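You operate a simulated robot arm through the tools that you are given. There is no shell and no other tool.

The job below is to be done with a simulated robot arm. You get a single attempt, and the scene is never put back.

Task
Pay the winder's lead out and lock it there.
Fine: the tall glass stands in the lead's way: put it on the coaster first; free the orange lock and turn the crank. Set down upright: tall glass.

It is judged by the outcome, as a careful person would: the job done as asked, and still so three seconds after it is handed in. It fails if anything else is knocked over, pushed out of place, dropped, spilled or broken.

Robot
A 7-joint arm with a two-finger gripper, fixed in place. Base frame: the origin is on the floor under the middle of its stand, x ahead of it, y to its left, z up; the work surface is at about z = 750. Lengths are in mm, angles in rad, forces in N, time in s.
With the tool pointing down near the work surface it reaches from about 320 to 720 mm from the base axis. Its first joint turns from -1.152 to 1.152 rad. Payload 2.45 kg.
The TCP is the grasp point between the finger pads, 26 mm short of the fingertips. In the tool frame z runs along the fingers and y along their closing line. The gripper opens to 96 mm; its body begins 69 mm behind the TCP.
Orientation is that of the tool frame in the base frame, as [roll, pitch, yaw] about the fixed x, y, z axes, in that order (R = Rz(yaw) Ry(pitch) Rx(roll)). With the fingers straight down and closing along the base's y, the tool's x points along the base's -x, its y along +y and its z along -z.

Tools
- The arm moves only by the tool drive_tool. Its argument "deltas" is a list of rows, each a list of 7 numbers: the turn, a rotation vector about the base's x, y, z in rad, then the shift along the base's x, y, z in mm, then the finger opening in mm, from 0 to 96. In form: [[wx, wy, wz, tx, ty, tz, claw], ...]. A call has 1 to 20 rows; each row shifts and turns the commanded pose from where the row before left it. Each row takes 0.2 s and may step no farther than 50 mm and 0.15 rad from the row before; otherwise, or with a gripper value out of range, the whole call is refused. Where a pose cannot be reached the arm comes as near as it can. A force on the tool above 50 N (or 10 N above the force at the start of the call, whichever is more), or a blocked arm, ends the call early, and 0.2 s more pass. Each finger travels about 50 mm/s and halts on what it meets, pressing with about 25 N; the grip force reading is that of the motor and also rises with nothing between the fingers. The clock runs only during rows and for 0.2 s after the last one: add rows that do not move to give the fingers time. The reply holds the time, the measured pose of the TCP, the force on the tool along the base axes, the opening and the grip force, in the units named above and with some noise, with the torque about the TCP (base axes, N m) and any sound that the robot's microphone picked up, and new pictures: "views" is both (left out), scene, wrist or none.
- Cameras (640 x 400 px; columns grow to the right, rows downward): "scene" is fixed at [166.2, -398.1, 1412.8]; the picture's right is [0.75, -0.66, 0.00], its down [-0.45, -0.51, -0.74] and it looks along [0.49, 0.55, -0.68] (base axes); focal length 331 px, centre (320, 200). "wrist" rides on the gripper at [82, 3, -98] in the tool frame; the picture's right is [-0.04, 1.00, 0.00], its down [-0.73, -0.03, -0.68] and it looks along [-0.68, -0.03, 0.73] (tool axes); focal length 256 px, centre (320, 200). There is no depth. A picture from a camera that has moved, and an enlarged one, comes with that camera's place and axes in the base frame and with its lens.
- zoom(camera, box): a new picture of the part [left, top, right, bottom] of that camera's present view, enlarged. It takes no simulated time.
- finish_job(): hands the job in; it is judged then, once.

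Places have to be worked out from the pictures, the camera data and where the tool is seen. Open the gripper and draw the arm clear of the work before you hand the job in, unless the task says otherwise.

The tools are called after "Emit:" by a JSON object that holds its "name" and its "arguments". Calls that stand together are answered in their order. drive_tool: Moves the arm, as the interface text tells. Its arguments: {"type":"object","properties":{"deltas":{"type":"array","items":{"type":"array","items":{"type":"number"}}},"views":{"type":"string","enum":["both","scene","wrist","none"]}},"required":["deltas"]} The other tools are called the same way: zoom (camera, box) takes an enlarged picture of a part of a camera's view; finish_job () hands the job in.

At the start:

```text
time: 0.0
ee_pos: [482.4, 86.7, 1064.6]
tool_rot: [-3.141, 0.0, 3.142]
ft_force: [-0.6, 0.1, 0.4]
torque: [-0.01, -0.03, 0.0]
grip_width: 95.9
finger_force: 0.1
```

scene: 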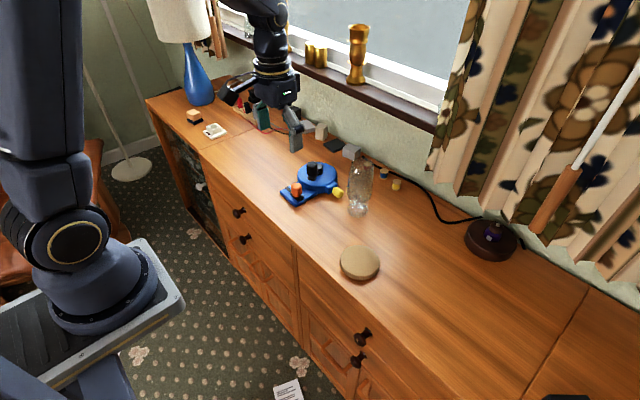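
wrist: 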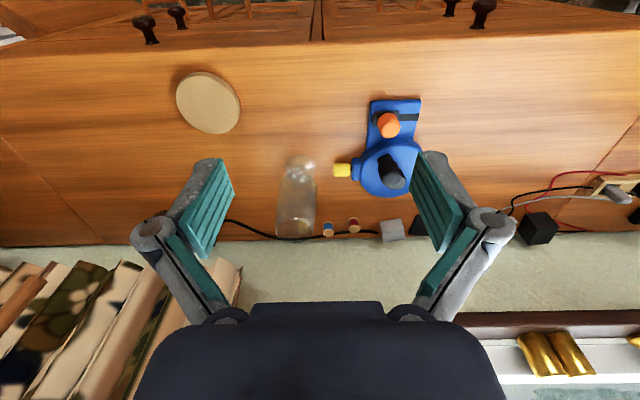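

I begin by looking closer at the winder, glass and coaster in both cameras, before moving anything.

Emit:
{"name": "zoom", "arguments": {"camera": "scene", "box": [260, 130, 420, 230]}}

Emit:
{"name": "zoom", "arguments": {"camera": "wrist", "box": [250, 80, 450, 250]}}

Emit:
{"name": "zoom", "arguments": {"camera": "scene", "box": [310, 130, 470, 300]}}

```text
4.00 times, centred on (340, 180) of scene
camera zoom: at [166.2, -398.1, 1412.8], right [0.75, -0.66, 0.0], down [-0.45, -0.51, -0.74], along [0.49, 0.55, -0.68], focal length 1322 px, centre (240, 280)
```

zoom: 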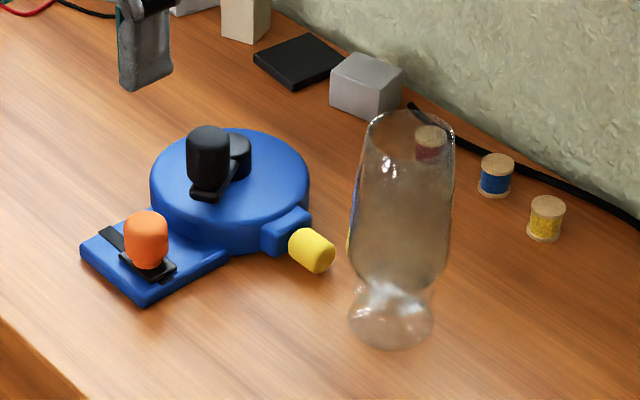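

```text
2.35 times, centred on (350, 165) of wrist
camera zoom: at [401.4, 90.0, 1162.2], right [0.04, 1.0, 0.0], down [0.73, -0.03, 0.68], along [0.68, -0.03, -0.73], focal length 602 px, centre (249, 282)
```

zoom: 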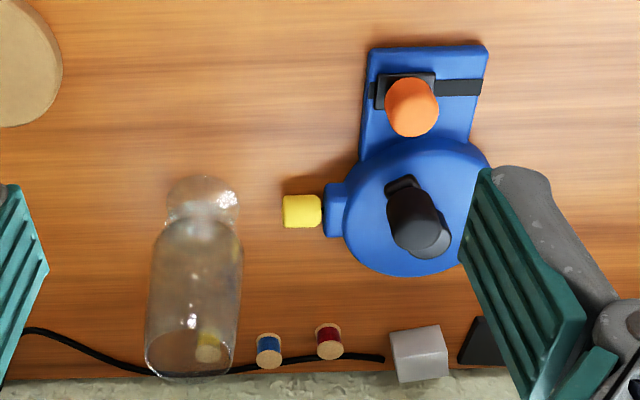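

```text
2.35 times, centred on (390, 215) of scene
camera zoom: at [166.2, -398.1, 1412.8], right [0.75, -0.66, 0.0], down [-0.45, -0.51, -0.74], along [0.49, 0.55, -0.68], focal length 778 px, centre (155, 165)
```

zoom: 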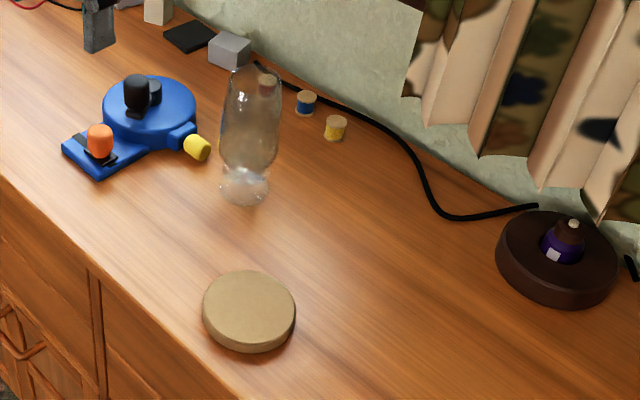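

The glass seems to stand near [690, 40] with rim about z=917, coaster near [560, -96]. I zoom tighter on the winder's lock and crank to understand the mechanism.

Emit:
{"name": "zoom", "arguments": {"camera": "scene", "box": [275, 150, 350, 210]}}

Emit:
{"name": "zoom", "arguments": {"camera": "wrist", "box": [325, 85, 435, 205]}}

Emit:
{"name": "zoom", "arguments": {"camera": "scene", "box": [325, 230, 395, 295]}}

Emit:
{"name": "zoom", "arguments": {"camera": "scene", "box": [335, 145, 405, 220]}}

```text
6.67 times, centred on (312, 180) of scene
camera zoom: at [166.2, -398.1, 1412.8], right [0.75, -0.66, 0.0], down [-0.45, -0.51, -0.74], along [0.49, 0.55, -0.68], focal length 2204 px, centre (370, 333)
```

zoom: 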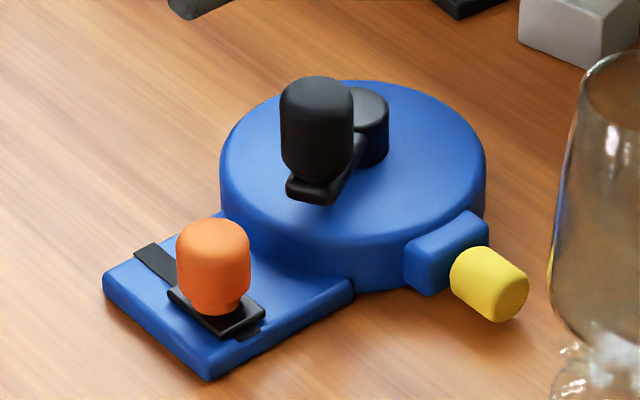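

```text
3.33 times, centred on (380, 145) of wrist
camera zoom: at [401.4, 90.0, 1162.2], right [0.04, 1.0, 0.0], down [0.73, -0.03, 0.68], along [0.68, -0.03, -0.73], focal length 853 px, centre (120, 383)
```

zoom: 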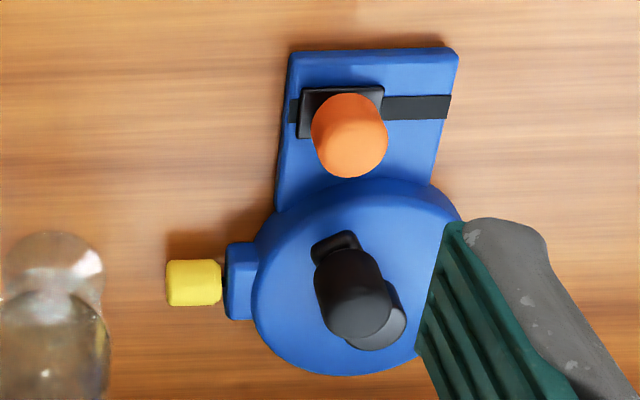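

```text
6.15 times, centred on (360, 262) of scene
camera zoom: at [166.2, -398.1, 1412.8], right [0.75, -0.66, 0.0], down [-0.45, -0.51, -0.74], along [0.49, 0.55, -0.68], focal length 2034 px, centre (74, -185)
```

zoom: 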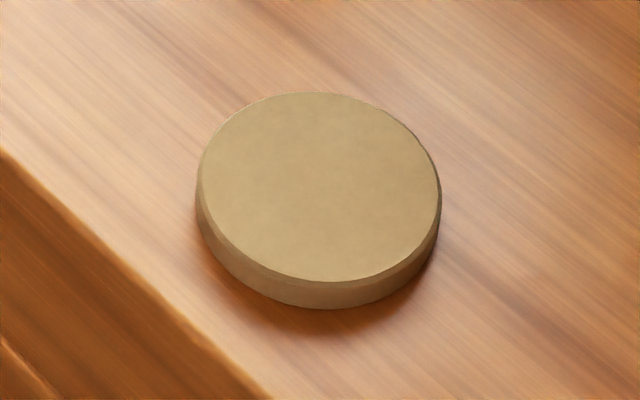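

```text
5.33 times, centred on (370, 182) of scene
camera zoom: at [166.2, -398.1, 1412.8], right [0.75, -0.66, 0.0], down [-0.45, -0.51, -0.74], along [0.49, 0.55, -0.68], focal length 1763 px, centre (53, 293)
```

zoom: 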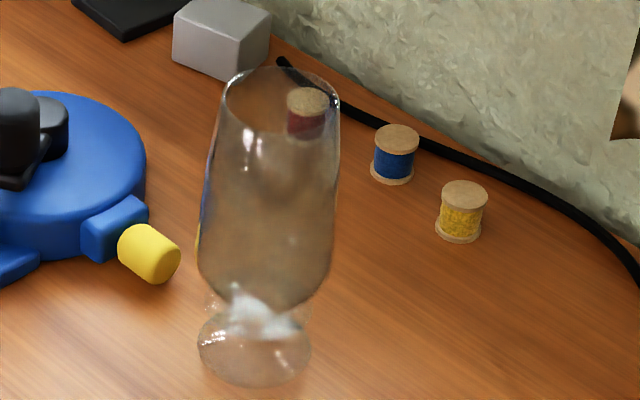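

The lock is an orange knob on a slide in a slot running along y (now at its -y end), and the crank has a tall knob offset from its hub. I move above the glass, high and open, to refine its position.

Emit:
{"name": "drive_tool", "arguments": {"deltas": [[0, 0, 0, 33, -7.8, 0, 96], [0, 0, 0, 33, -7.8, 0, 96], [0, 0, 0, 33, -7.8, 0, 96], [0, 0, 0, 33, -7.8, 0, 96], [0, 0, 0, 33, -7.8, 0, 96], [0, 0, 0, 33, -7.7, 0, 96], [0, 0, 0, 0, 0, 0, 96]], "views": "both"}}

```text
time: 1.6
ee_pos: [680.7, 37.7, 1060.9]
tool_rot: [-3.14, 0.0, -3.141]
ft_force: [0.9, -0.1, 0.6]
torque: [0.0, 0.01, -0.05]
grip_width: 96.1
finger_force: 0.1
camera wrist: at [598.5, 43.0, 1159.5], right [0.04, 1.0, 0.0], down [0.73, -0.03, 0.68], along [0.68, -0.03, -0.73], focal length 256 px, centre (320, 200)
```

scene: 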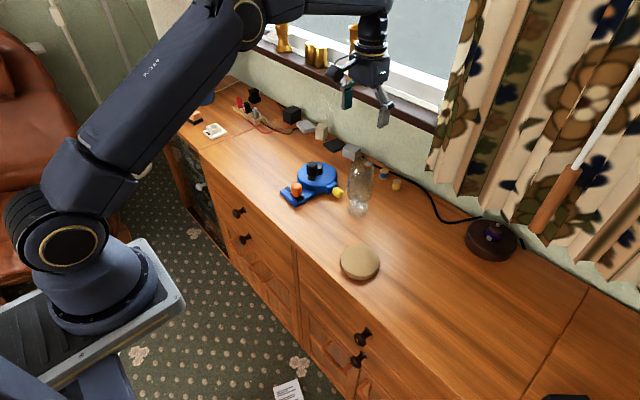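
wrist: 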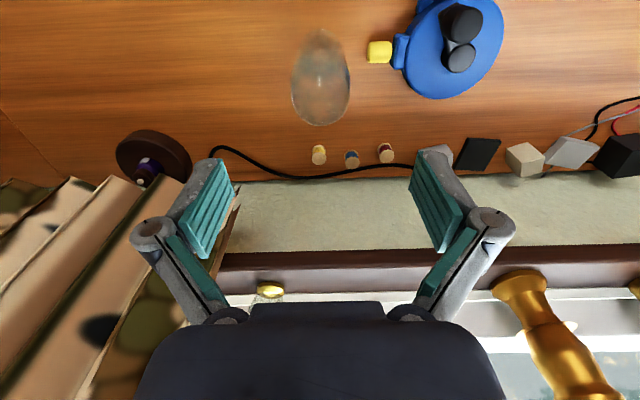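

The arm is close to above the glass; I enlarge the wrist view to locate the glass rim and foot more exactly.

Emit:
{"name": "zoom", "arguments": {"camera": "wrist", "box": [260, 0, 400, 140]}}

Emit:
{"name": "zoom", "arguments": {"camera": "wrist", "box": [350, 0, 520, 110]}}

Emit:
{"name": "zoom", "arguments": {"camera": "scene", "box": [265, 140, 395, 225]}}

```text
2.86 times, centred on (330, 70) of wrist
camera zoom: at [598.5, 43.0, 1159.5], right [0.04, 1.0, 0.0], down [0.73, -0.03, 0.68], along [0.68, -0.03, -0.73], focal length 731 px, centre (291, 571)
```

zoom: 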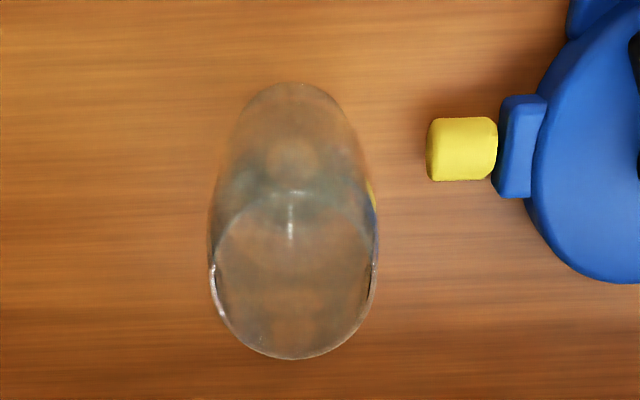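

```text
3.64 times, centred on (435, 55) of wrist
camera zoom: at [598.5, 43.0, 1159.5], right [0.04, 1.0, 0.0], down [0.73, -0.03, 0.68], along [0.68, -0.03, -0.73], focal length 931 px, centre (-98, 727)
```

zoom: 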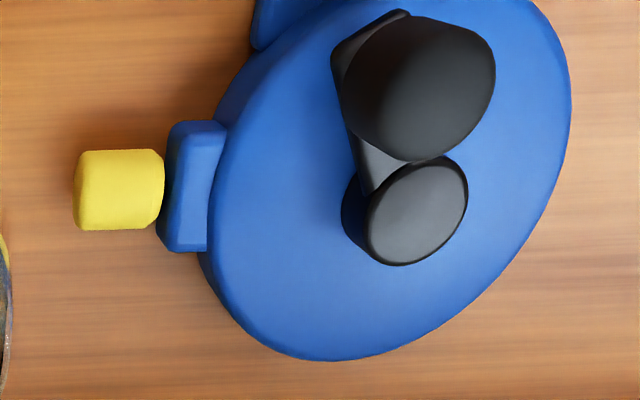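

```text
4.71 times, centred on (330, 182) of scene
camera zoom: at [166.2, -398.1, 1412.8], right [0.75, -0.66, 0.0], down [-0.45, -0.51, -0.74], along [0.49, 0.55, -0.68], focal length 1556 px, centre (273, 282)
```

zoom: 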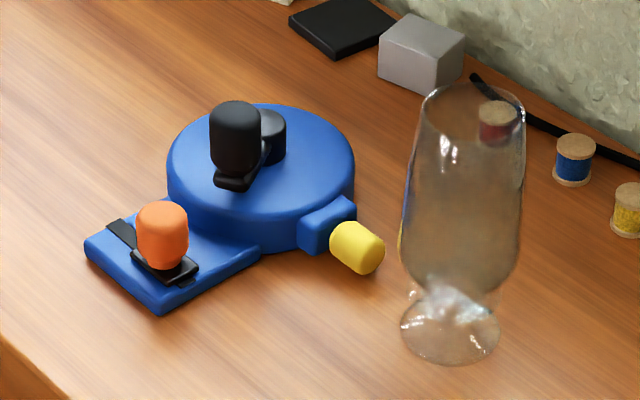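

The rim centre works out to about [691, 40] with a diameter near 55 mm. I line up in x and descend with the fingers open around the glass, stopping with the palm still above the rim.

Emit:
{"name": "drive_tool", "arguments": {"deltas": [[0, 0, 0, 11, 0, 0, 96], [0, 0, 0, 0, 0, -30, 96], [0, 0, 0, 0, 0, -30, 96], [0, 0, 0, 0, 0, -30, 96], [0, 0, 0, 0, 0, -30, 96], [0, 0, 0, 0, 0, -20, 96], [0, 0, 0, 0, 0, 0, 96]], "views": "both"}}

```text
time: 3.2
ee_pos: [691.9, 40.6, 922.0]
tool_rot: [-3.141, -0.001, 3.14]
ft_force: [-0.5, 0.4, 0.0]
torque: [0.0, 0.03, 0.0]
grip_width: 96.0
finger_force: 0.1
camera wrist: at [610.5, 44.9, 1019.9], right [0.04, 1.0, 0.0], down [0.73, -0.03, 0.68], along [0.68, -0.03, -0.73], focal length 256 px, centre (320, 200)
```

scene: 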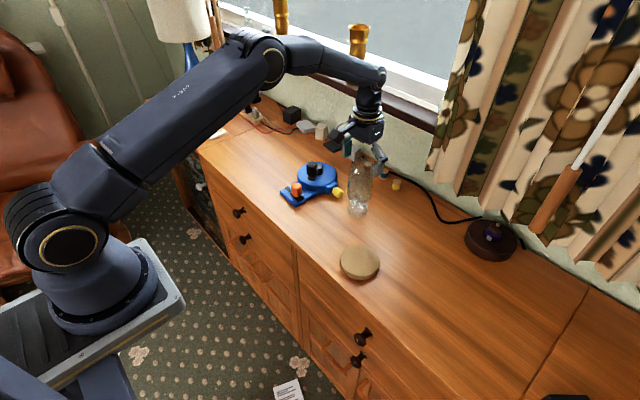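
wrist: 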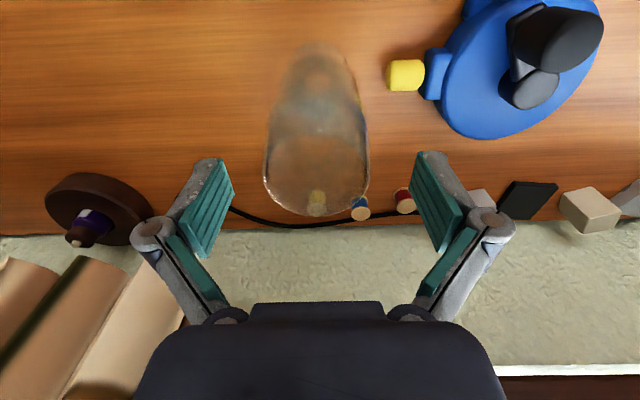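

The rim lies centred between the fingers. I descend another 55 mm and then close gradually to about the glass width.

Emit:
{"name": "drive_tool", "arguments": {"deltas": [[0, 0, 0, 0, -1, -20, 96], [0, 0, 0, 0, 0, -20, 96], [0, 0, 0, 0, 0, -15, 96], [0, 0, 0, 0, 0, 0, 96], [0, 0, 0, 0, 0, 0, 88], [0, 0, 0, 0, 0, 0, 80], [0, 0, 0, 0, 0, 0, 76]], "views": "both"}}

```text
time: 4.8
ee_pos: [693.5, 36.9, 868.1]
tool_rot: [-3.14, 0.0, -3.14]
ft_force: [-0.5, 0.4, 0.3]
torque: [-0.01, 0.0, 0.01]
grip_width: 75.8
finger_force: 0.0
camera wrist: at [611.1, 42.3, 966.8], right [0.04, 1.0, 0.0], down [0.73, -0.03, 0.68], along [0.68, -0.03, -0.73], focal length 256 px, centre (320, 200)
```

scene: 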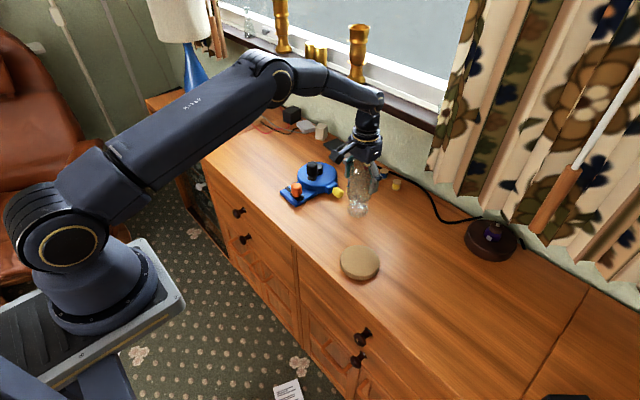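
wrist: 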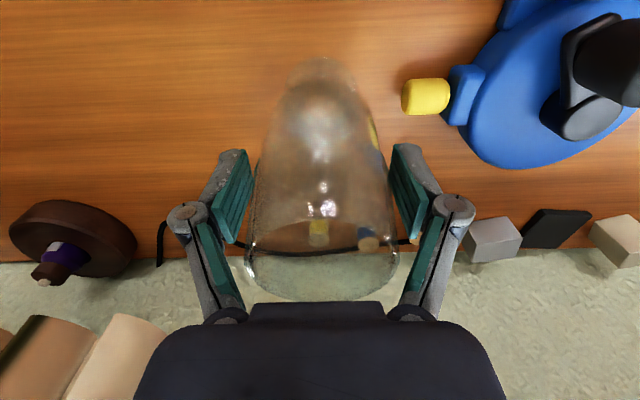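

The pads flank the glass evenly with a small gap. I close on it and hold for the grip to settle.

Emit:
{"name": "drive_tool", "arguments": {"deltas": [[0, 0, 0, 0, 0, 0, 70], [0, 0, 0, 0, 0, 0, 64], [0, 0, 0, 0, 0, 0, 58], [0, 0, 0, 0, 0, 0, 52], [0, 0, 0, 0, 0, 0, 48], [0, 0, 0, 0, 0, 0, 48]], "views": "both"}}

```text
time: 6.2
ee_pos: [692.1, 37.9, 868.3]
tool_rot: [3.141, 0.001, 3.141]
ft_force: [-0.2, 3.7, 4.1]
torque: [0.11, 0.08, 0.0]
grip_width: 66.8
finger_force: 24.9
camera wrist: at [611.1, 42.5, 967.0], right [0.04, 1.0, 0.0], down [0.73, -0.03, 0.68], along [0.68, -0.03, -0.73], focal length 256 px, centre (320, 200)
```

scene: 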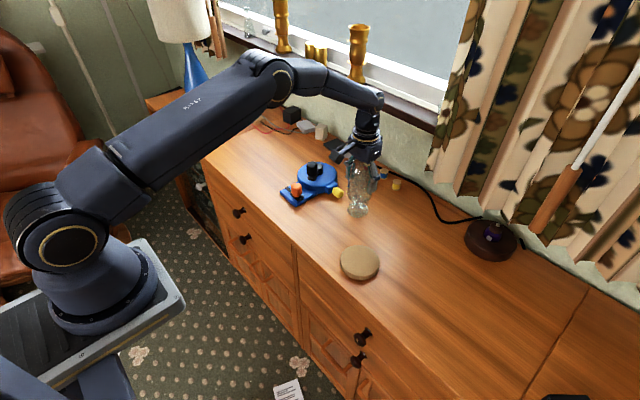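
wrist: 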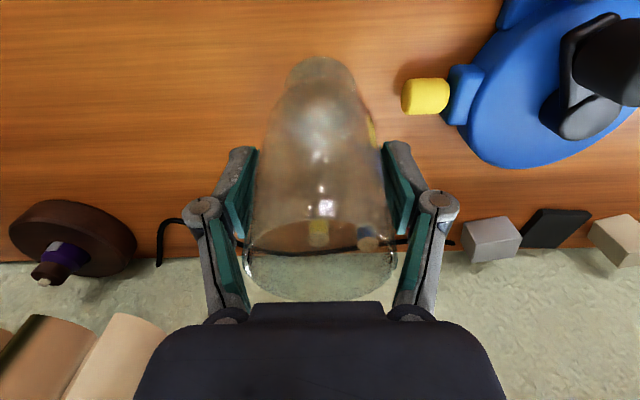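

The grip holds at 66.8 mm with 25 N. I lift the glass gently by about 60 mm and check it stays in the grip.

Emit:
{"name": "drive_tool", "arguments": {"deltas": [[0, 0, 0, 0, 0, 8, 48], [0, 0, 0, 0, 0, 15, 48], [0, 0, 0, 0, 0, 20, 48], [0, 0, 0, 0, 0, 20, 48], [0, 0, 0, 0, 0, 0, 48]], "views": "both"}}

```text
time: 7.4
ee_pos: [692.9, 36.4, 929.3]
tool_rot: [3.141, -0.001, 3.14]
ft_force: [-0.6, -0.5, -2.6]
torque: [0.01, 0.0, 0.0]
grip_width: 66.5
finger_force: 24.7
camera wrist: at [612.0, 41.3, 1029.1], right [0.04, 1.0, 0.0], down [0.73, -0.03, 0.68], along [0.68, -0.03, -0.73], focal length 256 px, centre (320, 200)
```

scene: 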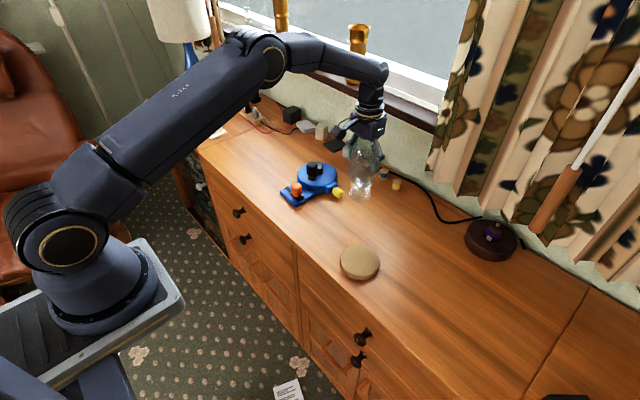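
wrist: 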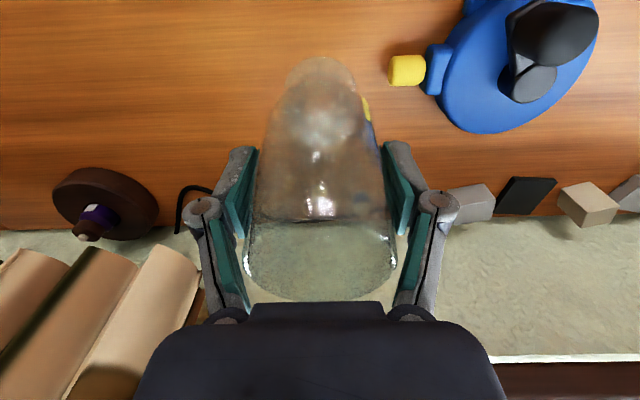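

The glass came up upright, weighing about 3 N. I carry it at this height toward the coaster, stopping short at y≈-20 so the wrist camera sees the coaster beside the glass.

Emit:
{"name": "drive_tool", "arguments": {"deltas": [[0, 0, 0, -16, -7, 0, 48], [0, 0, 0, -22, -9, 0, 48], [0, 0, 0, -22, -9, 0, 48], [0, 0, 0, -22, -9, 0, 48], [0, 0, 0, -22, -9, 0, 48], [0, 0, 0, -18, -9, 0, 48], [0, 0, 0, -10, -6, 0, 48], [0, 0, 0, 0, 0, 0, 48]], "views": "both"}}

```text
time: 9.2
ee_pos: [560.2, -22.0, 930.3]
tool_rot: [3.141, -0.001, -3.141]
ft_force: [-0.2, 0.3, -4.8]
torque: [0.0, 0.0, -0.04]
grip_width: 66.4
finger_force: 24.4
camera wrist: at [478.2, -17.2, 1029.7], right [0.04, 1.0, 0.0], down [0.73, -0.03, 0.68], along [0.68, -0.03, -0.73], focal length 256 px, centre (320, 200)
```

scene: 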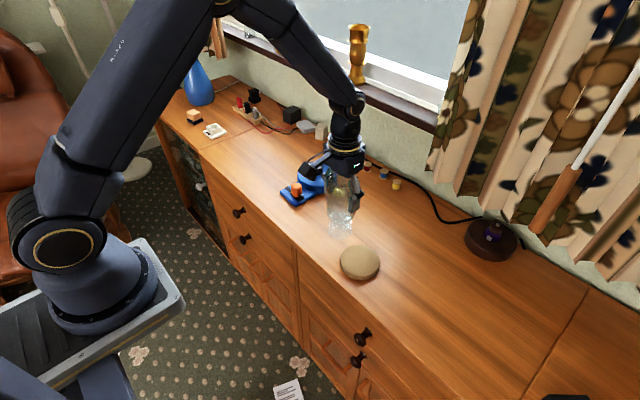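
wrist: 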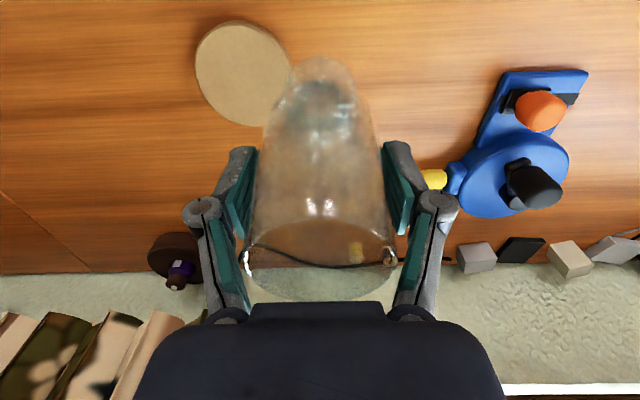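

Emit:
{"name": "zoom", "arguments": {"camera": "wrist", "box": [170, 0, 330, 140]}}

Emit:
{"name": "zoom", "arguments": {"camera": "scene", "box": [300, 140, 420, 290]}}

Emit:
{"name": "zoom", "arguments": {"camera": "wrist", "box": [420, 50, 600, 230]}}

```text
2.86 times, centred on (250, 70) of wrist
camera zoom: at [478.2, -17.2, 1029.7], right [0.04, 1.0, 0.0], down [0.73, -0.03, 0.68], along [0.68, -0.03, -0.73], focal length 731 px, centre (520, 571)
```

zoom: 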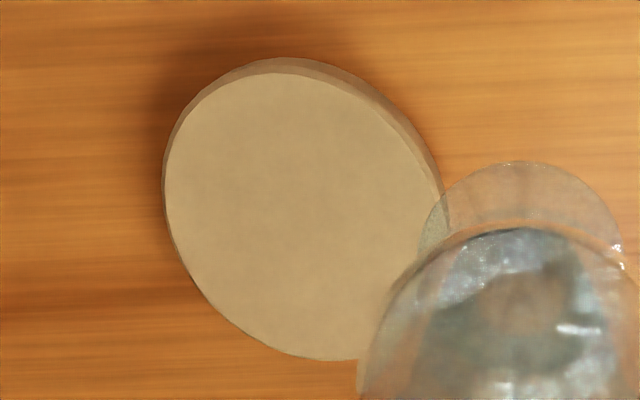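

```text
2.67 times, centred on (360, 215) of scene
camera zoom: at [166.2, -398.1, 1412.8], right [0.75, -0.66, 0.0], down [-0.45, -0.51, -0.74], along [0.49, 0.55, -0.68], focal length 882 px, centre (213, 160)
```

zoom: 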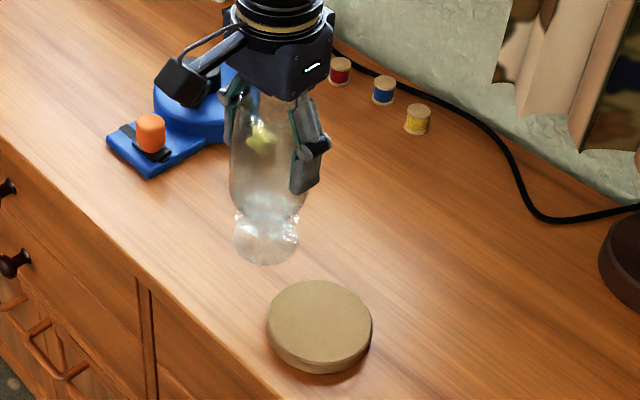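

```text
2.22 times, centred on (510, 140) of wrist
camera zoom: at [478.2, -17.2, 1029.7], right [0.04, 1.0, 0.0], down [0.73, -0.03, 0.68], along [0.68, -0.03, -0.73], focal length 569 px, centre (-102, 333)
```

zoom: 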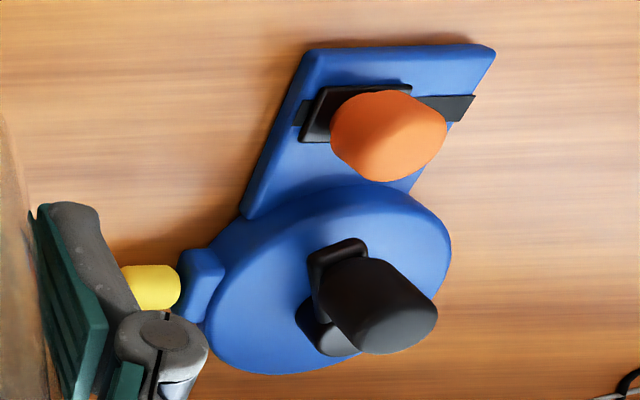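

The coaster centre works out to [557, -95], and the glass hangs true below the grip. I shift over the coaster and lower to just above it, then check.

Emit:
{"name": "drive_tool", "arguments": {"deltas": [[0, 0, 0, -1, -10, 0, 48], [0, 0, 0, -1, -18, 0, 48], [0, 0, 0, -1, -18, 0, 48], [0, 0, 0, 0, -18, 0, 48], [0, 0, 0, 0, -10.5, 0, 48], [0, 0, 0, 0, 0, -15, 48], [0, 0, 0, 0, 0, -15, 48], [0, 0, 0, 0, 0, -8, 48], [0, 0, 0, 0, 0, 0, 48]], "views": "both"}}

```text
time: 11.2
ee_pos: [555.6, -94.3, 895.1]
tool_rot: [3.141, 0.001, 3.14]
ft_force: [0.0, 0.5, -2.8]
torque: [0.03, 0.01, 0.02]
grip_width: 66.3
finger_force: 25.0
camera wrist: at [474.9, -91.0, 992.8], right [0.04, 1.0, 0.0], down [0.73, -0.03, 0.68], along [0.68, -0.03, -0.73], focal length 256 px, centre (320, 200)
```

scene: 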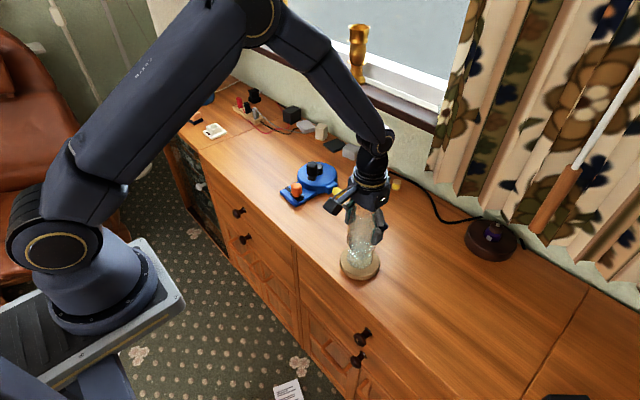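
wrist: 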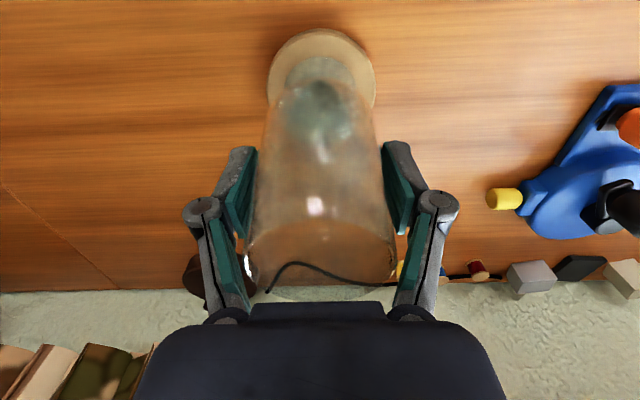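

Emit:
{"name": "zoom", "arguments": {"camera": "wrist", "box": [250, 10, 390, 120]}}

Emit:
{"name": "zoom", "arguments": {"camera": "scene", "box": [320, 200, 400, 290]}}

```text
3.64 times, centred on (320, 65) of wrist
camera zoom: at [474.9, -91.0, 992.8], right [0.04, 1.0, 0.0], down [0.73, -0.03, 0.68], along [0.68, -0.03, -0.73], focal length 931 px, centre (320, 691)
```

zoom: 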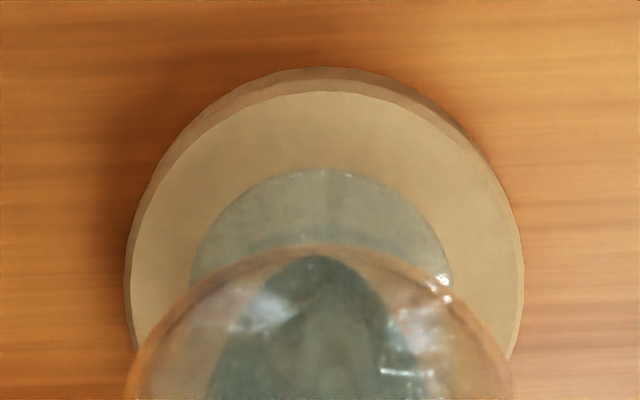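

```text
4.44 times, centred on (360, 245) of scene
camera zoom: at [166.2, -398.1, 1412.8], right [0.75, -0.66, 0.0], down [-0.45, -0.51, -0.74], along [0.49, 0.55, -0.68], focal length 1469 px, centre (142, 0)
```

zoom: 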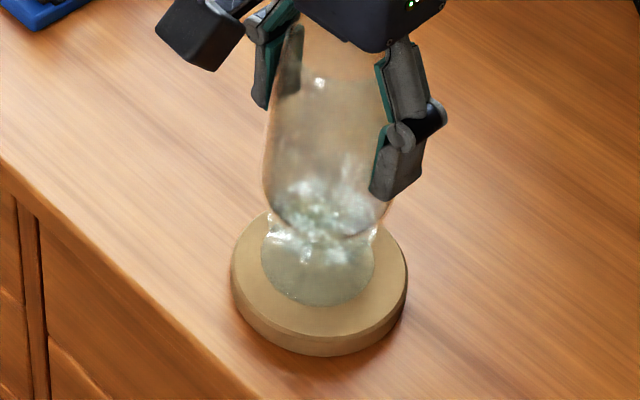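

The foot is centred over the coaster and about 10 mm above it. I lower in small steps, watching the vertical force.

Emit:
{"name": "drive_tool", "arguments": {"deltas": [[0, 0, 0, 0, 0, -3, 48], [0, 0, 0, 0, 0, -3, 48], [0, 0, 0, 0, 0, -2, 48], [0, 0, 0, 0, 0, 0, 48]], "views": "none"}}

Emit:
{"name": "drive_tool", "arguments": {"deltas": [[0, 0, 0, 0, 0, -1.5, 48], [0, 0, 0, 0, 0, 0, 48]], "views": "none"}}

```text
time: 12.2
ee_pos: [557.5, -93.9, 887.4]
tool_rot: [-3.14, 0.0, -3.141]
ft_force: [-3.8, 0.6, 10.4]
torque: [-0.16, 0.54, -0.01]
grip_width: 66.6
finger_force: 25.5
```

```text
time: 12.8
ee_pos: [557.6, -94.2, 884.9]
tool_rot: [3.141, 0.004, 3.141]
ft_force: [-2.6, -0.9, 16.7]
torque: [-0.02, -0.09, 0.06]
grip_width: 66.9
finger_force: 24.7
```

The foot has made contact (about +17 N up). I ease up 1.5 mm to reduce the press and look before letting go.

Emit:
{"name": "drive_tool", "arguments": {"deltas": [[0, 0, 0, 0, 0, 1.5, 48], [0, 0, 0, 0, 0, 0.5, 48], [0, 0, 0, 0, 0, 0, 48]], "views": "both"}}

Emit:
{"name": "zoom", "arguments": {"camera": "scene", "box": [320, 200, 400, 290]}}

```text
time: 13.6
ee_pos: [555.9, -94.5, 884.9]
tool_rot: [-3.141, -0.003, 3.14]
ft_force: [0.3, -0.7, -3.0]
torque: [0.01, -0.02, -0.01]
grip_width: 67.0
finger_force: 25.4
camera wrist: at [475.2, -90.3, 983.9], right [0.04, 1.0, 0.0], down [0.74, -0.03, 0.68], along [0.68, -0.03, -0.74], focal length 256 px, centre (320, 200)
```

scene: 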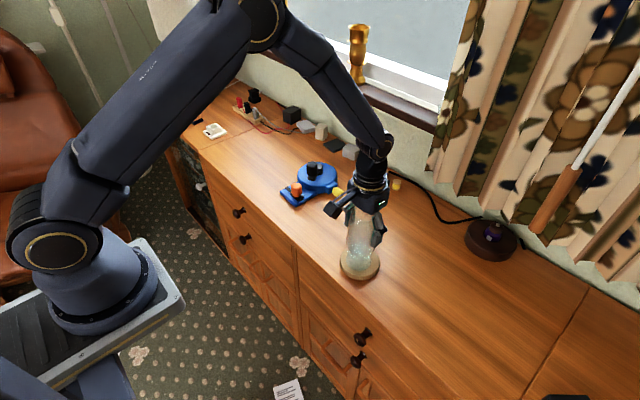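
wrist: 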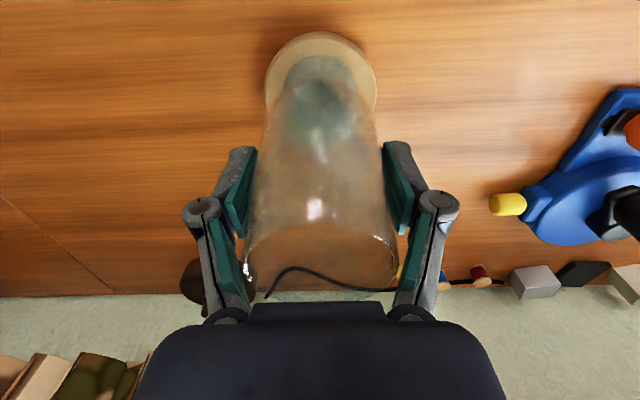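

```text
4.44 times, centred on (360, 245) of scene
camera zoom: at [166.2, -398.1, 1412.8], right [0.75, -0.66, 0.0], down [-0.45, -0.51, -0.74], along [0.49, 0.55, -0.68], focal length 1469 px, centre (142, 0)
```

zoom: 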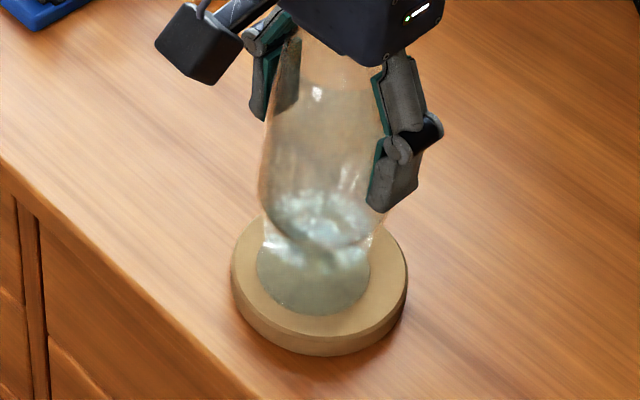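

The reading shows the glass hanging freely again by a hair. I zoom to check it is still upright before lowering that last millimetre.

Emit:
{"name": "zoom", "arguments": {"camera": "wrist", "box": [250, 10, 390, 120]}}

Emit:
{"name": "zoom", "arguments": {"camera": "scene", "box": [330, 170, 410, 290]}}

```text
3.64 times, centred on (320, 65) of wrist
camera zoom: at [475.2, -90.3, 983.9], right [0.04, 1.0, 0.0], down [0.74, -0.03, 0.68], along [0.68, -0.03, -0.74], focal length 931 px, centre (320, 691)
```

zoom: 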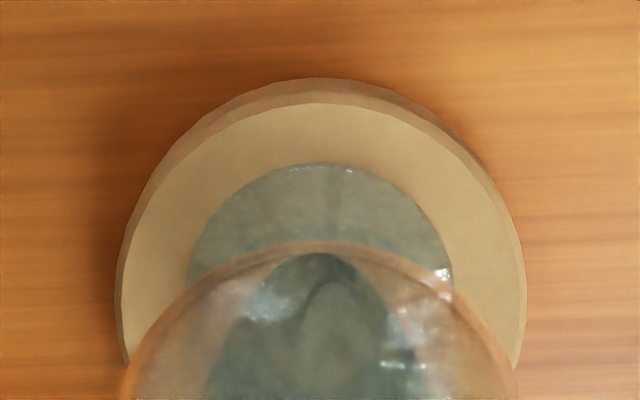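

```text
3.33 times, centred on (370, 230) of scene
camera zoom: at [166.2, -398.1, 1412.8], right [0.75, -0.66, 0.0], down [-0.45, -0.51, -0.74], along [0.49, 0.55, -0.68], focal length 1102 px, centre (153, 100)
```

zoom: 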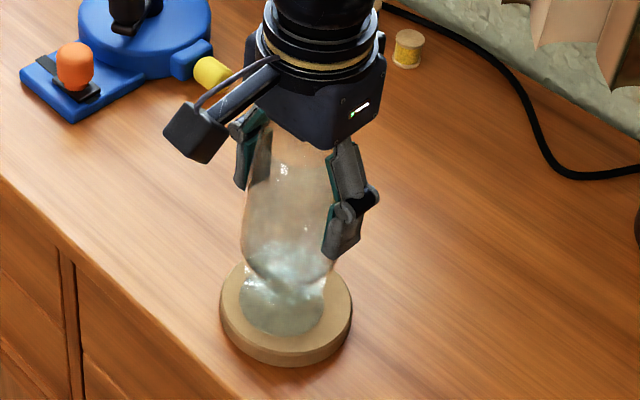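

Tilt is negligible. I lower 1 mm to seat it, then check the force.

Emit:
{"name": "drive_tool", "arguments": {"deltas": [[0, 0, 0, 0, 0, -0.8, 48], [0, 0, 0, 0, 0, 0, 48], [0, 0, 0, 0, 0, 0, 48]], "views": "none"}}

```text
time: 14.4
ee_pos: [557.3, -94.3, 885.3]
tool_rot: [3.141, 0.001, -3.141]
ft_force: [0.5, 0.2, -2.9]
torque: [0.01, 0.02, 0.02]
grip_width: 66.8
finger_force: 24.9
```

Emit:
{"name": "drive_tool", "arguments": {"deltas": [[0, 0, 0, 0, 0, -0.7, 48], [0, 0, 0, 0, 0, 0, 48], [0, 0, 0, 0, 0, 0, 48]], "views": "none"}}

```text
time: 15.2
ee_pos: [556.7, -94.2, 885.1]
tool_rot: [-3.141, 0.002, 3.141]
ft_force: [-1.7, 0.1, 4.5]
torque: [0.1, -0.06, 0.03]
grip_width: 66.8
finger_force: 24.5
```

The glass is now seated with a light 4–5 N press. I open the fingers gradually.

Emit:
{"name": "drive_tool", "arguments": {"deltas": [[0, 0, 0, 0, 0, 0, 64], [0, 0, 0, 0, 0, 0, 67], [0, 0, 0, 0, 0, 0, 69], [0, 0, 0, 0, 0, 0, 72], [0, 0, 0, 0, 0, 0, 78], [0, 0, 0, 0, 0, 0, 86], [0, 0, 0, 0, 0, 0, 96], [0, 0, 0, 0, 0, 0, 96]], "views": "both"}}

```text
time: 17.0
ee_pos: [556.2, -95.4, 883.7]
tool_rot: [-3.141, 0.001, -3.141]
ft_force: [-0.1, -0.6, -0.2]
torque: [0.03, -0.03, 0.01]
grip_width: 95.9
finger_force: 0.0
camera wrist: at [476.1, -90.4, 983.2], right [0.04, 1.0, 0.0], down [0.73, -0.03, 0.68], along [0.68, -0.03, -0.73], focal length 256 px, centre (320, 200)
```

scene: 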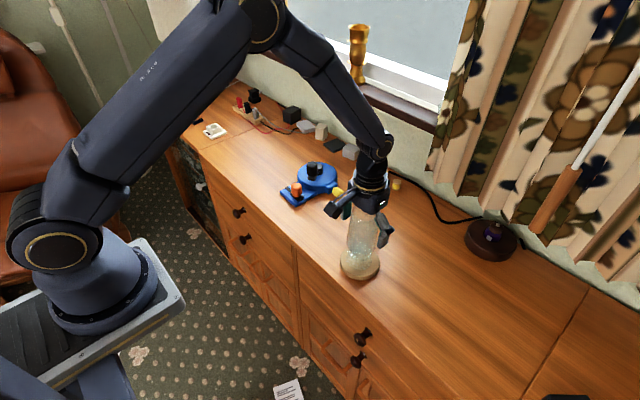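
wrist: 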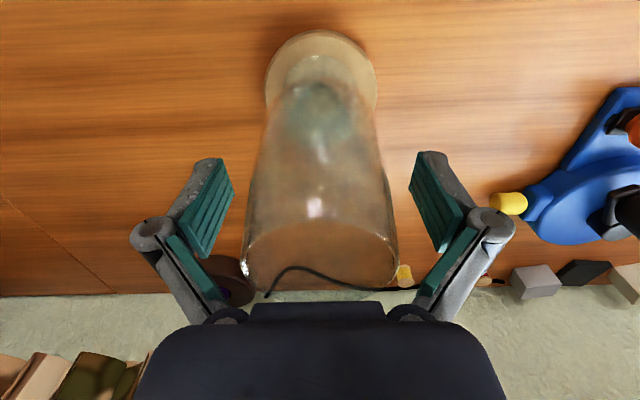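

The glass stands free on the coaster. I rise straight up well above its rim, then look.

Emit:
{"name": "drive_tool", "arguments": {"deltas": [[0, 0, 0, 0, 0, 15, 96], [0, 0, 0, 0, 0, 30, 96], [0, 0, 0, 0, 0, 35, 96], [0, 0, 0, 0, 0, 35, 96], [0, 0, 0, 0, 0, 30, 96], [0, 0, 0, 0, 0, 0, 96]], "views": "both"}}

```text
time: 18.4
ee_pos: [557.9, -93.2, 1029.6]
tool_rot: [3.14, 0.0, 3.141]
ft_force: [0.6, 0.1, 0.6]
torque: [-0.02, -0.02, 0.02]
grip_width: 96.0
finger_force: 0.1
camera wrist: at [475.4, -88.4, 1128.8], right [0.04, 1.0, 0.0], down [0.73, -0.03, 0.68], along [0.68, -0.03, -0.73], focal length 256 px, centre (320, 200)
```

scene: 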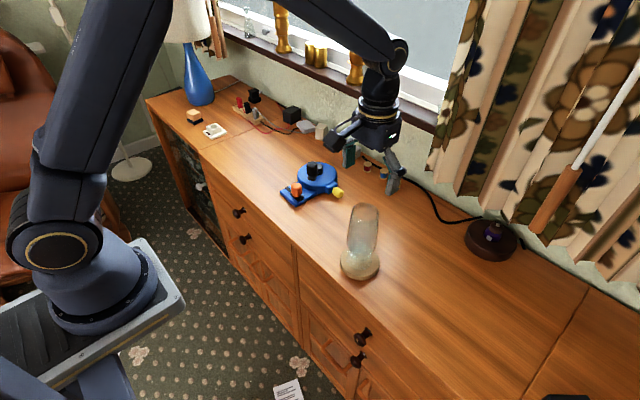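
wrist: 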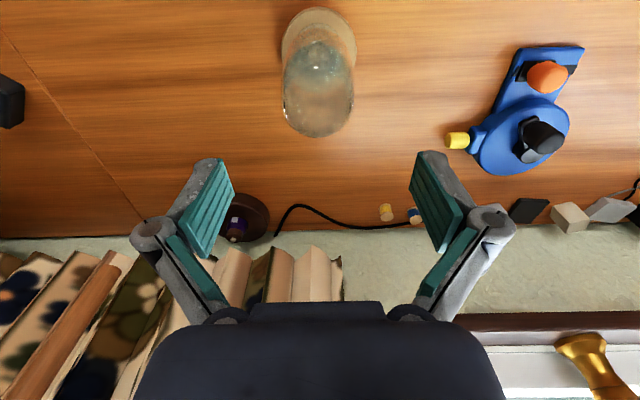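

The glass stands upright on the coaster. Now I move over to the winder for a close wrist view of it, staying high.

Emit:
{"name": "drive_tool", "arguments": {"deltas": [[0, 0, 0, 5, 28, 0, 96], [0, 0, 0, 6, 36, 0, 96], [0, 0, 0, 6, 36, 0, 96], [0, 0, 0, 6, 36, 0, 96], [0, 0, 0, 6, 36, 0, 96], [0, 0, 0, 6, 36, -20, 96], [0, 0, 0, 5, 15, -35, 96], [0, 0, 0, 0, 0, -35, 96], [0, 0, 0, 0, 0, -30, 96], [0, 0, 0, 0, 0, 0, 96]], "views": "both"}}

```text
time: 20.6
ee_pos: [596.4, 127.0, 910.3]
tool_rot: [-3.141, 0.001, 3.141]
ft_force: [0.6, 0.1, -0.4]
torque: [-0.03, 0.02, 0.03]
grip_width: 95.7
finger_force: 0.1
camera wrist: at [514.7, 131.2, 1009.5], right [0.04, 1.0, 0.0], down [0.73, -0.03, 0.68], along [0.68, -0.03, -0.73], focal length 256 px, centre (320, 200)
```

scene: 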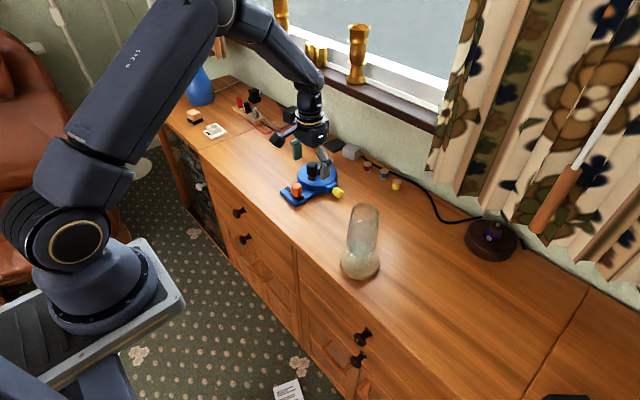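
wrist: 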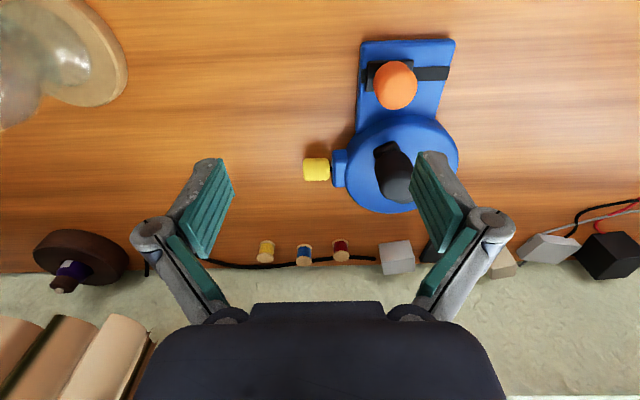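

Emit:
{"name": "zoom", "arguments": {"camera": "wrist", "box": [290, 25, 470, 225]}}

Emit:
{"name": "zoom", "arguments": {"camera": "wrist", "box": [350, 30, 460, 120]}}

Emit:
{"name": "zoom", "arguments": {"camera": "scene", "box": [265, 150, 355, 215]}}

```text
2.00 times, centred on (380, 125) of wrist
camera zoom: at [514.7, 131.2, 1009.5], right [0.04, 1.0, 0.0], down [0.73, -0.03, 0.68], along [0.68, -0.03, -0.73], focal length 512 px, centre (200, 350)
```

zoom: 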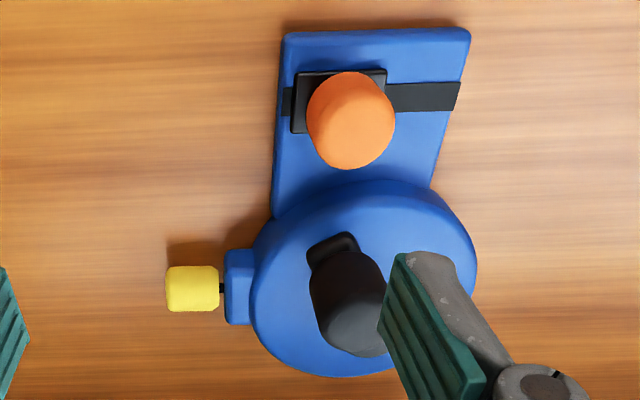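

```text
4.44 times, centred on (405, 75) of wrist
camera zoom: at [514.7, 131.2, 1009.5], right [0.04, 1.0, 0.0], down [0.73, -0.03, 0.68], along [0.68, -0.03, -0.73], focal length 1138 px, centre (-58, 756)
```

zoom: 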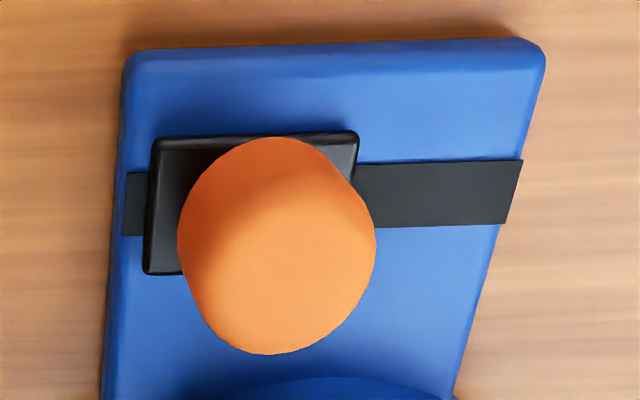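

```text
6.15 times, centred on (310, 182) of scene
camera zoom: at [166.2, -398.1, 1412.8], right [0.75, -0.66, 0.0], down [-0.45, -0.51, -0.74], along [0.49, 0.55, -0.68], focal length 2034 px, centre (382, 308)
```

zoom: 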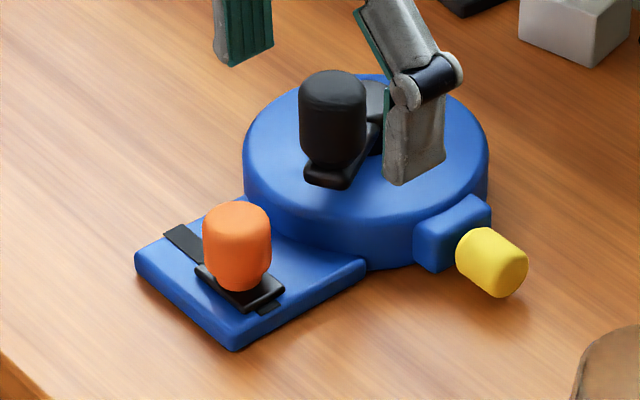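

From the two cameras I place the orange knob at about [591, 188], top z≈805, in a slot along y from ≈165 to ≈243, so freeing it should mean a +y slide of about 30 mm. I move over the knob with a narrower opening and come part way down.

Emit:
{"name": "drive_tool", "arguments": {"deltas": [[0, 0, 0, -3, 28, 0, 80], [0, 0, 0, -3, 30, 0, 66], [0, 0, 0, 0, 0, -20, 66], [0, 0, 0, 0, 0, -20, 66], [0, 0, 0, 0, 0, 0, 66]], "views": "both"}}

Emit:
{"name": "zoom", "arguments": {"camera": "wrist", "box": [200, 20, 440, 260]}}

Emit:
{"name": "zoom", "arguments": {"camera": "scene", "box": [250, 120, 370, 220]}}

```text
time: 21.8
ee_pos: [592.5, 184.5, 871.1]
tool_rot: [-3.14, -0.001, 3.141]
ft_force: [0.8, 0.0, 0.6]
torque: [-0.04, 0.02, 0.02]
grip_width: 65.8
finger_force: 0.0
camera wrist: at [511.0, 188.5, 969.3], right [0.04, 1.0, 0.0], down [0.73, -0.03, 0.68], along [0.68, -0.03, -0.73], focal length 256 px, centre (320, 200)
```

scene: 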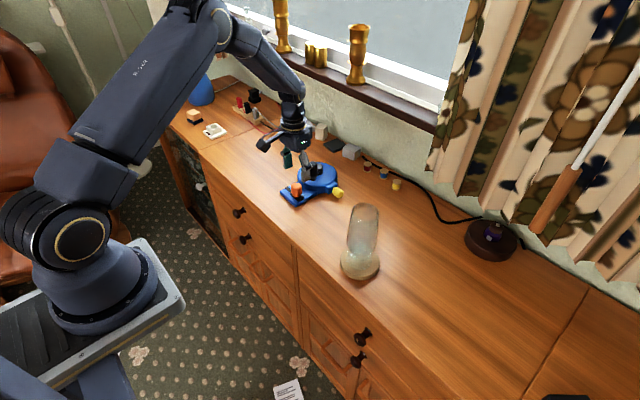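
wrist: 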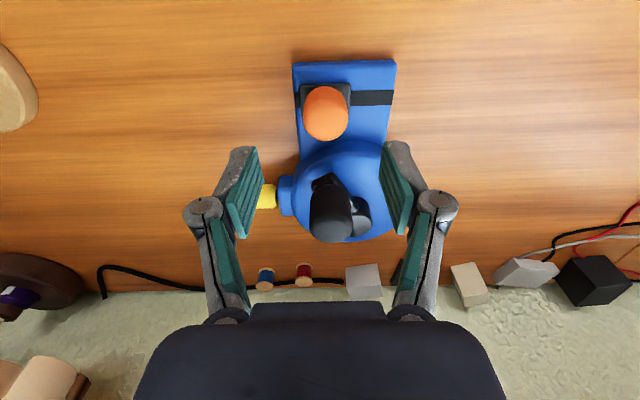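

```text
1.67 times, centred on (320, 140) of wrist
camera zoom: at [511.0, 188.5, 969.3], right [0.04, 1.0, 0.0], down [0.73, -0.03, 0.68], along [0.68, -0.03, -0.73], focal length 427 px, centre (320, 300)
```

zoom: 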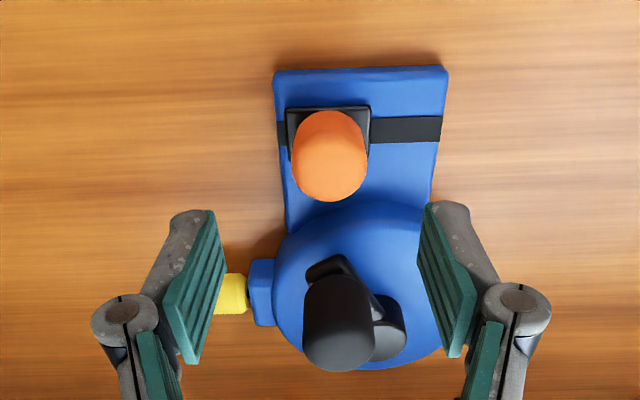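

```text
4.00 times, centred on (310, 170) of scene
camera zoom: at [166.2, -398.1, 1412.8], right [0.75, -0.66, 0.0], down [-0.45, -0.51, -0.74], along [0.49, 0.55, -0.68], focal length 1322 px, centre (360, 320)
```

zoom: 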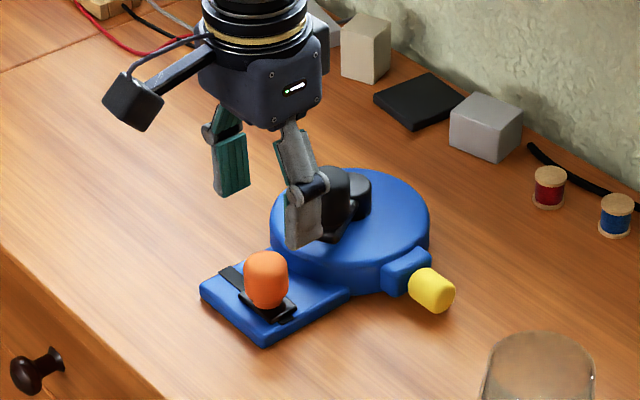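

The knob centre refines to [590.5, 189]. I align and descend until the fingertips flank the knob just above the slider block, checking on the way.

Emit:
{"name": "drive_tool", "arguments": {"deltas": [[0, 0, 0, -2.5, 3.5, 0, 66], [0, 0, 0, 0, 0, -20, 66], [0, 0, 0, 0, 0, -20, 66], [0, 0, 0, 0, 0, -13, 66], [0, 0, 0, 0, 0, 0, 66]], "views": "both"}}

Emit:
{"name": "zoom", "arguments": {"camera": "wrist", "box": [200, 60, 440, 260]}}

Emit:
{"name": "zoom", "arguments": {"camera": "scene", "box": [250, 140, 350, 220]}}

```text
time: 23.0
ee_pos: [589.5, 188.7, 817.1]
tool_rot: [3.142, 0.0, 3.141]
ft_force: [0.8, -0.6, 0.3]
torque: [0.02, 0.0, -0.01]
grip_width: 65.7
finger_force: 0.0
camera wrist: at [508.7, 192.6, 914.2], right [0.04, 1.0, 0.0], down [0.73, -0.03, 0.68], along [0.68, -0.03, -0.73], focal length 256 px, centre (320, 200)
```

scene: 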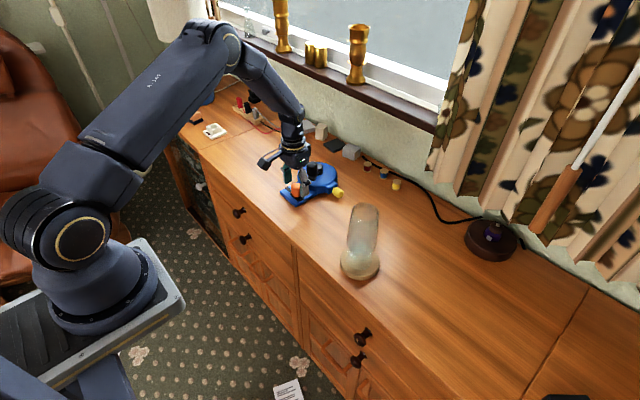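
wrist: 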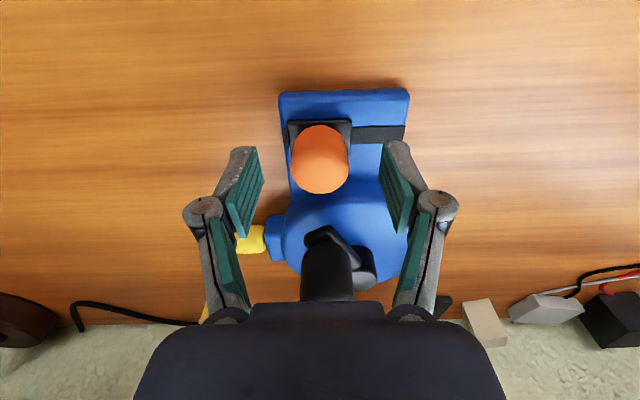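

```text
2.00 times, centred on (320, 160) of wrist
camera zoom: at [508.7, 192.6, 914.2], right [0.04, 1.0, 0.0], down [0.73, -0.03, 0.68], along [0.68, -0.03, -0.73], focal length 512 px, centre (320, 280)
```

zoom: 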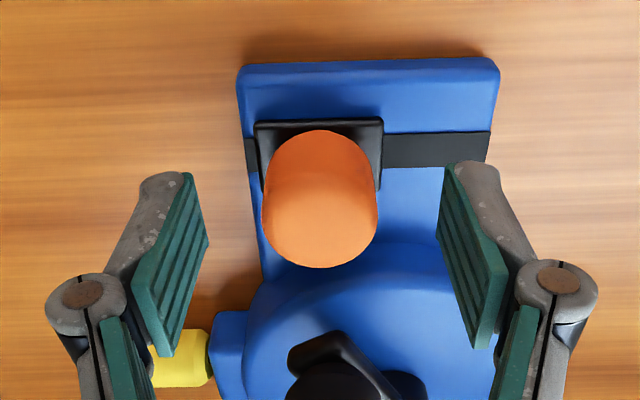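

```text
5.00 times, centred on (300, 180) of scene
camera zoom: at [166.2, -398.1, 1412.8], right [0.75, -0.66, 0.0], down [-0.45, -0.51, -0.74], along [0.49, 0.55, -0.68], focal length 1653 px, centre (420, 300)
```

zoom: 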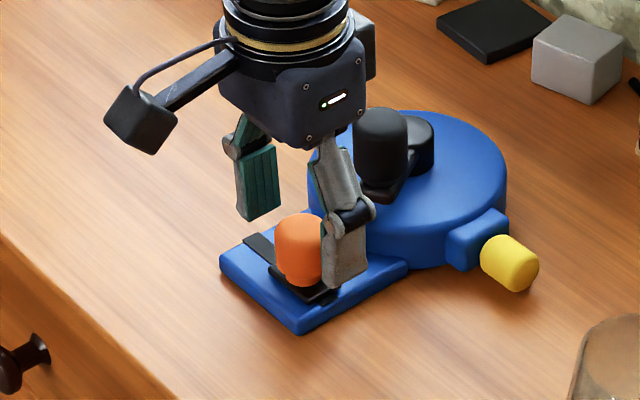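

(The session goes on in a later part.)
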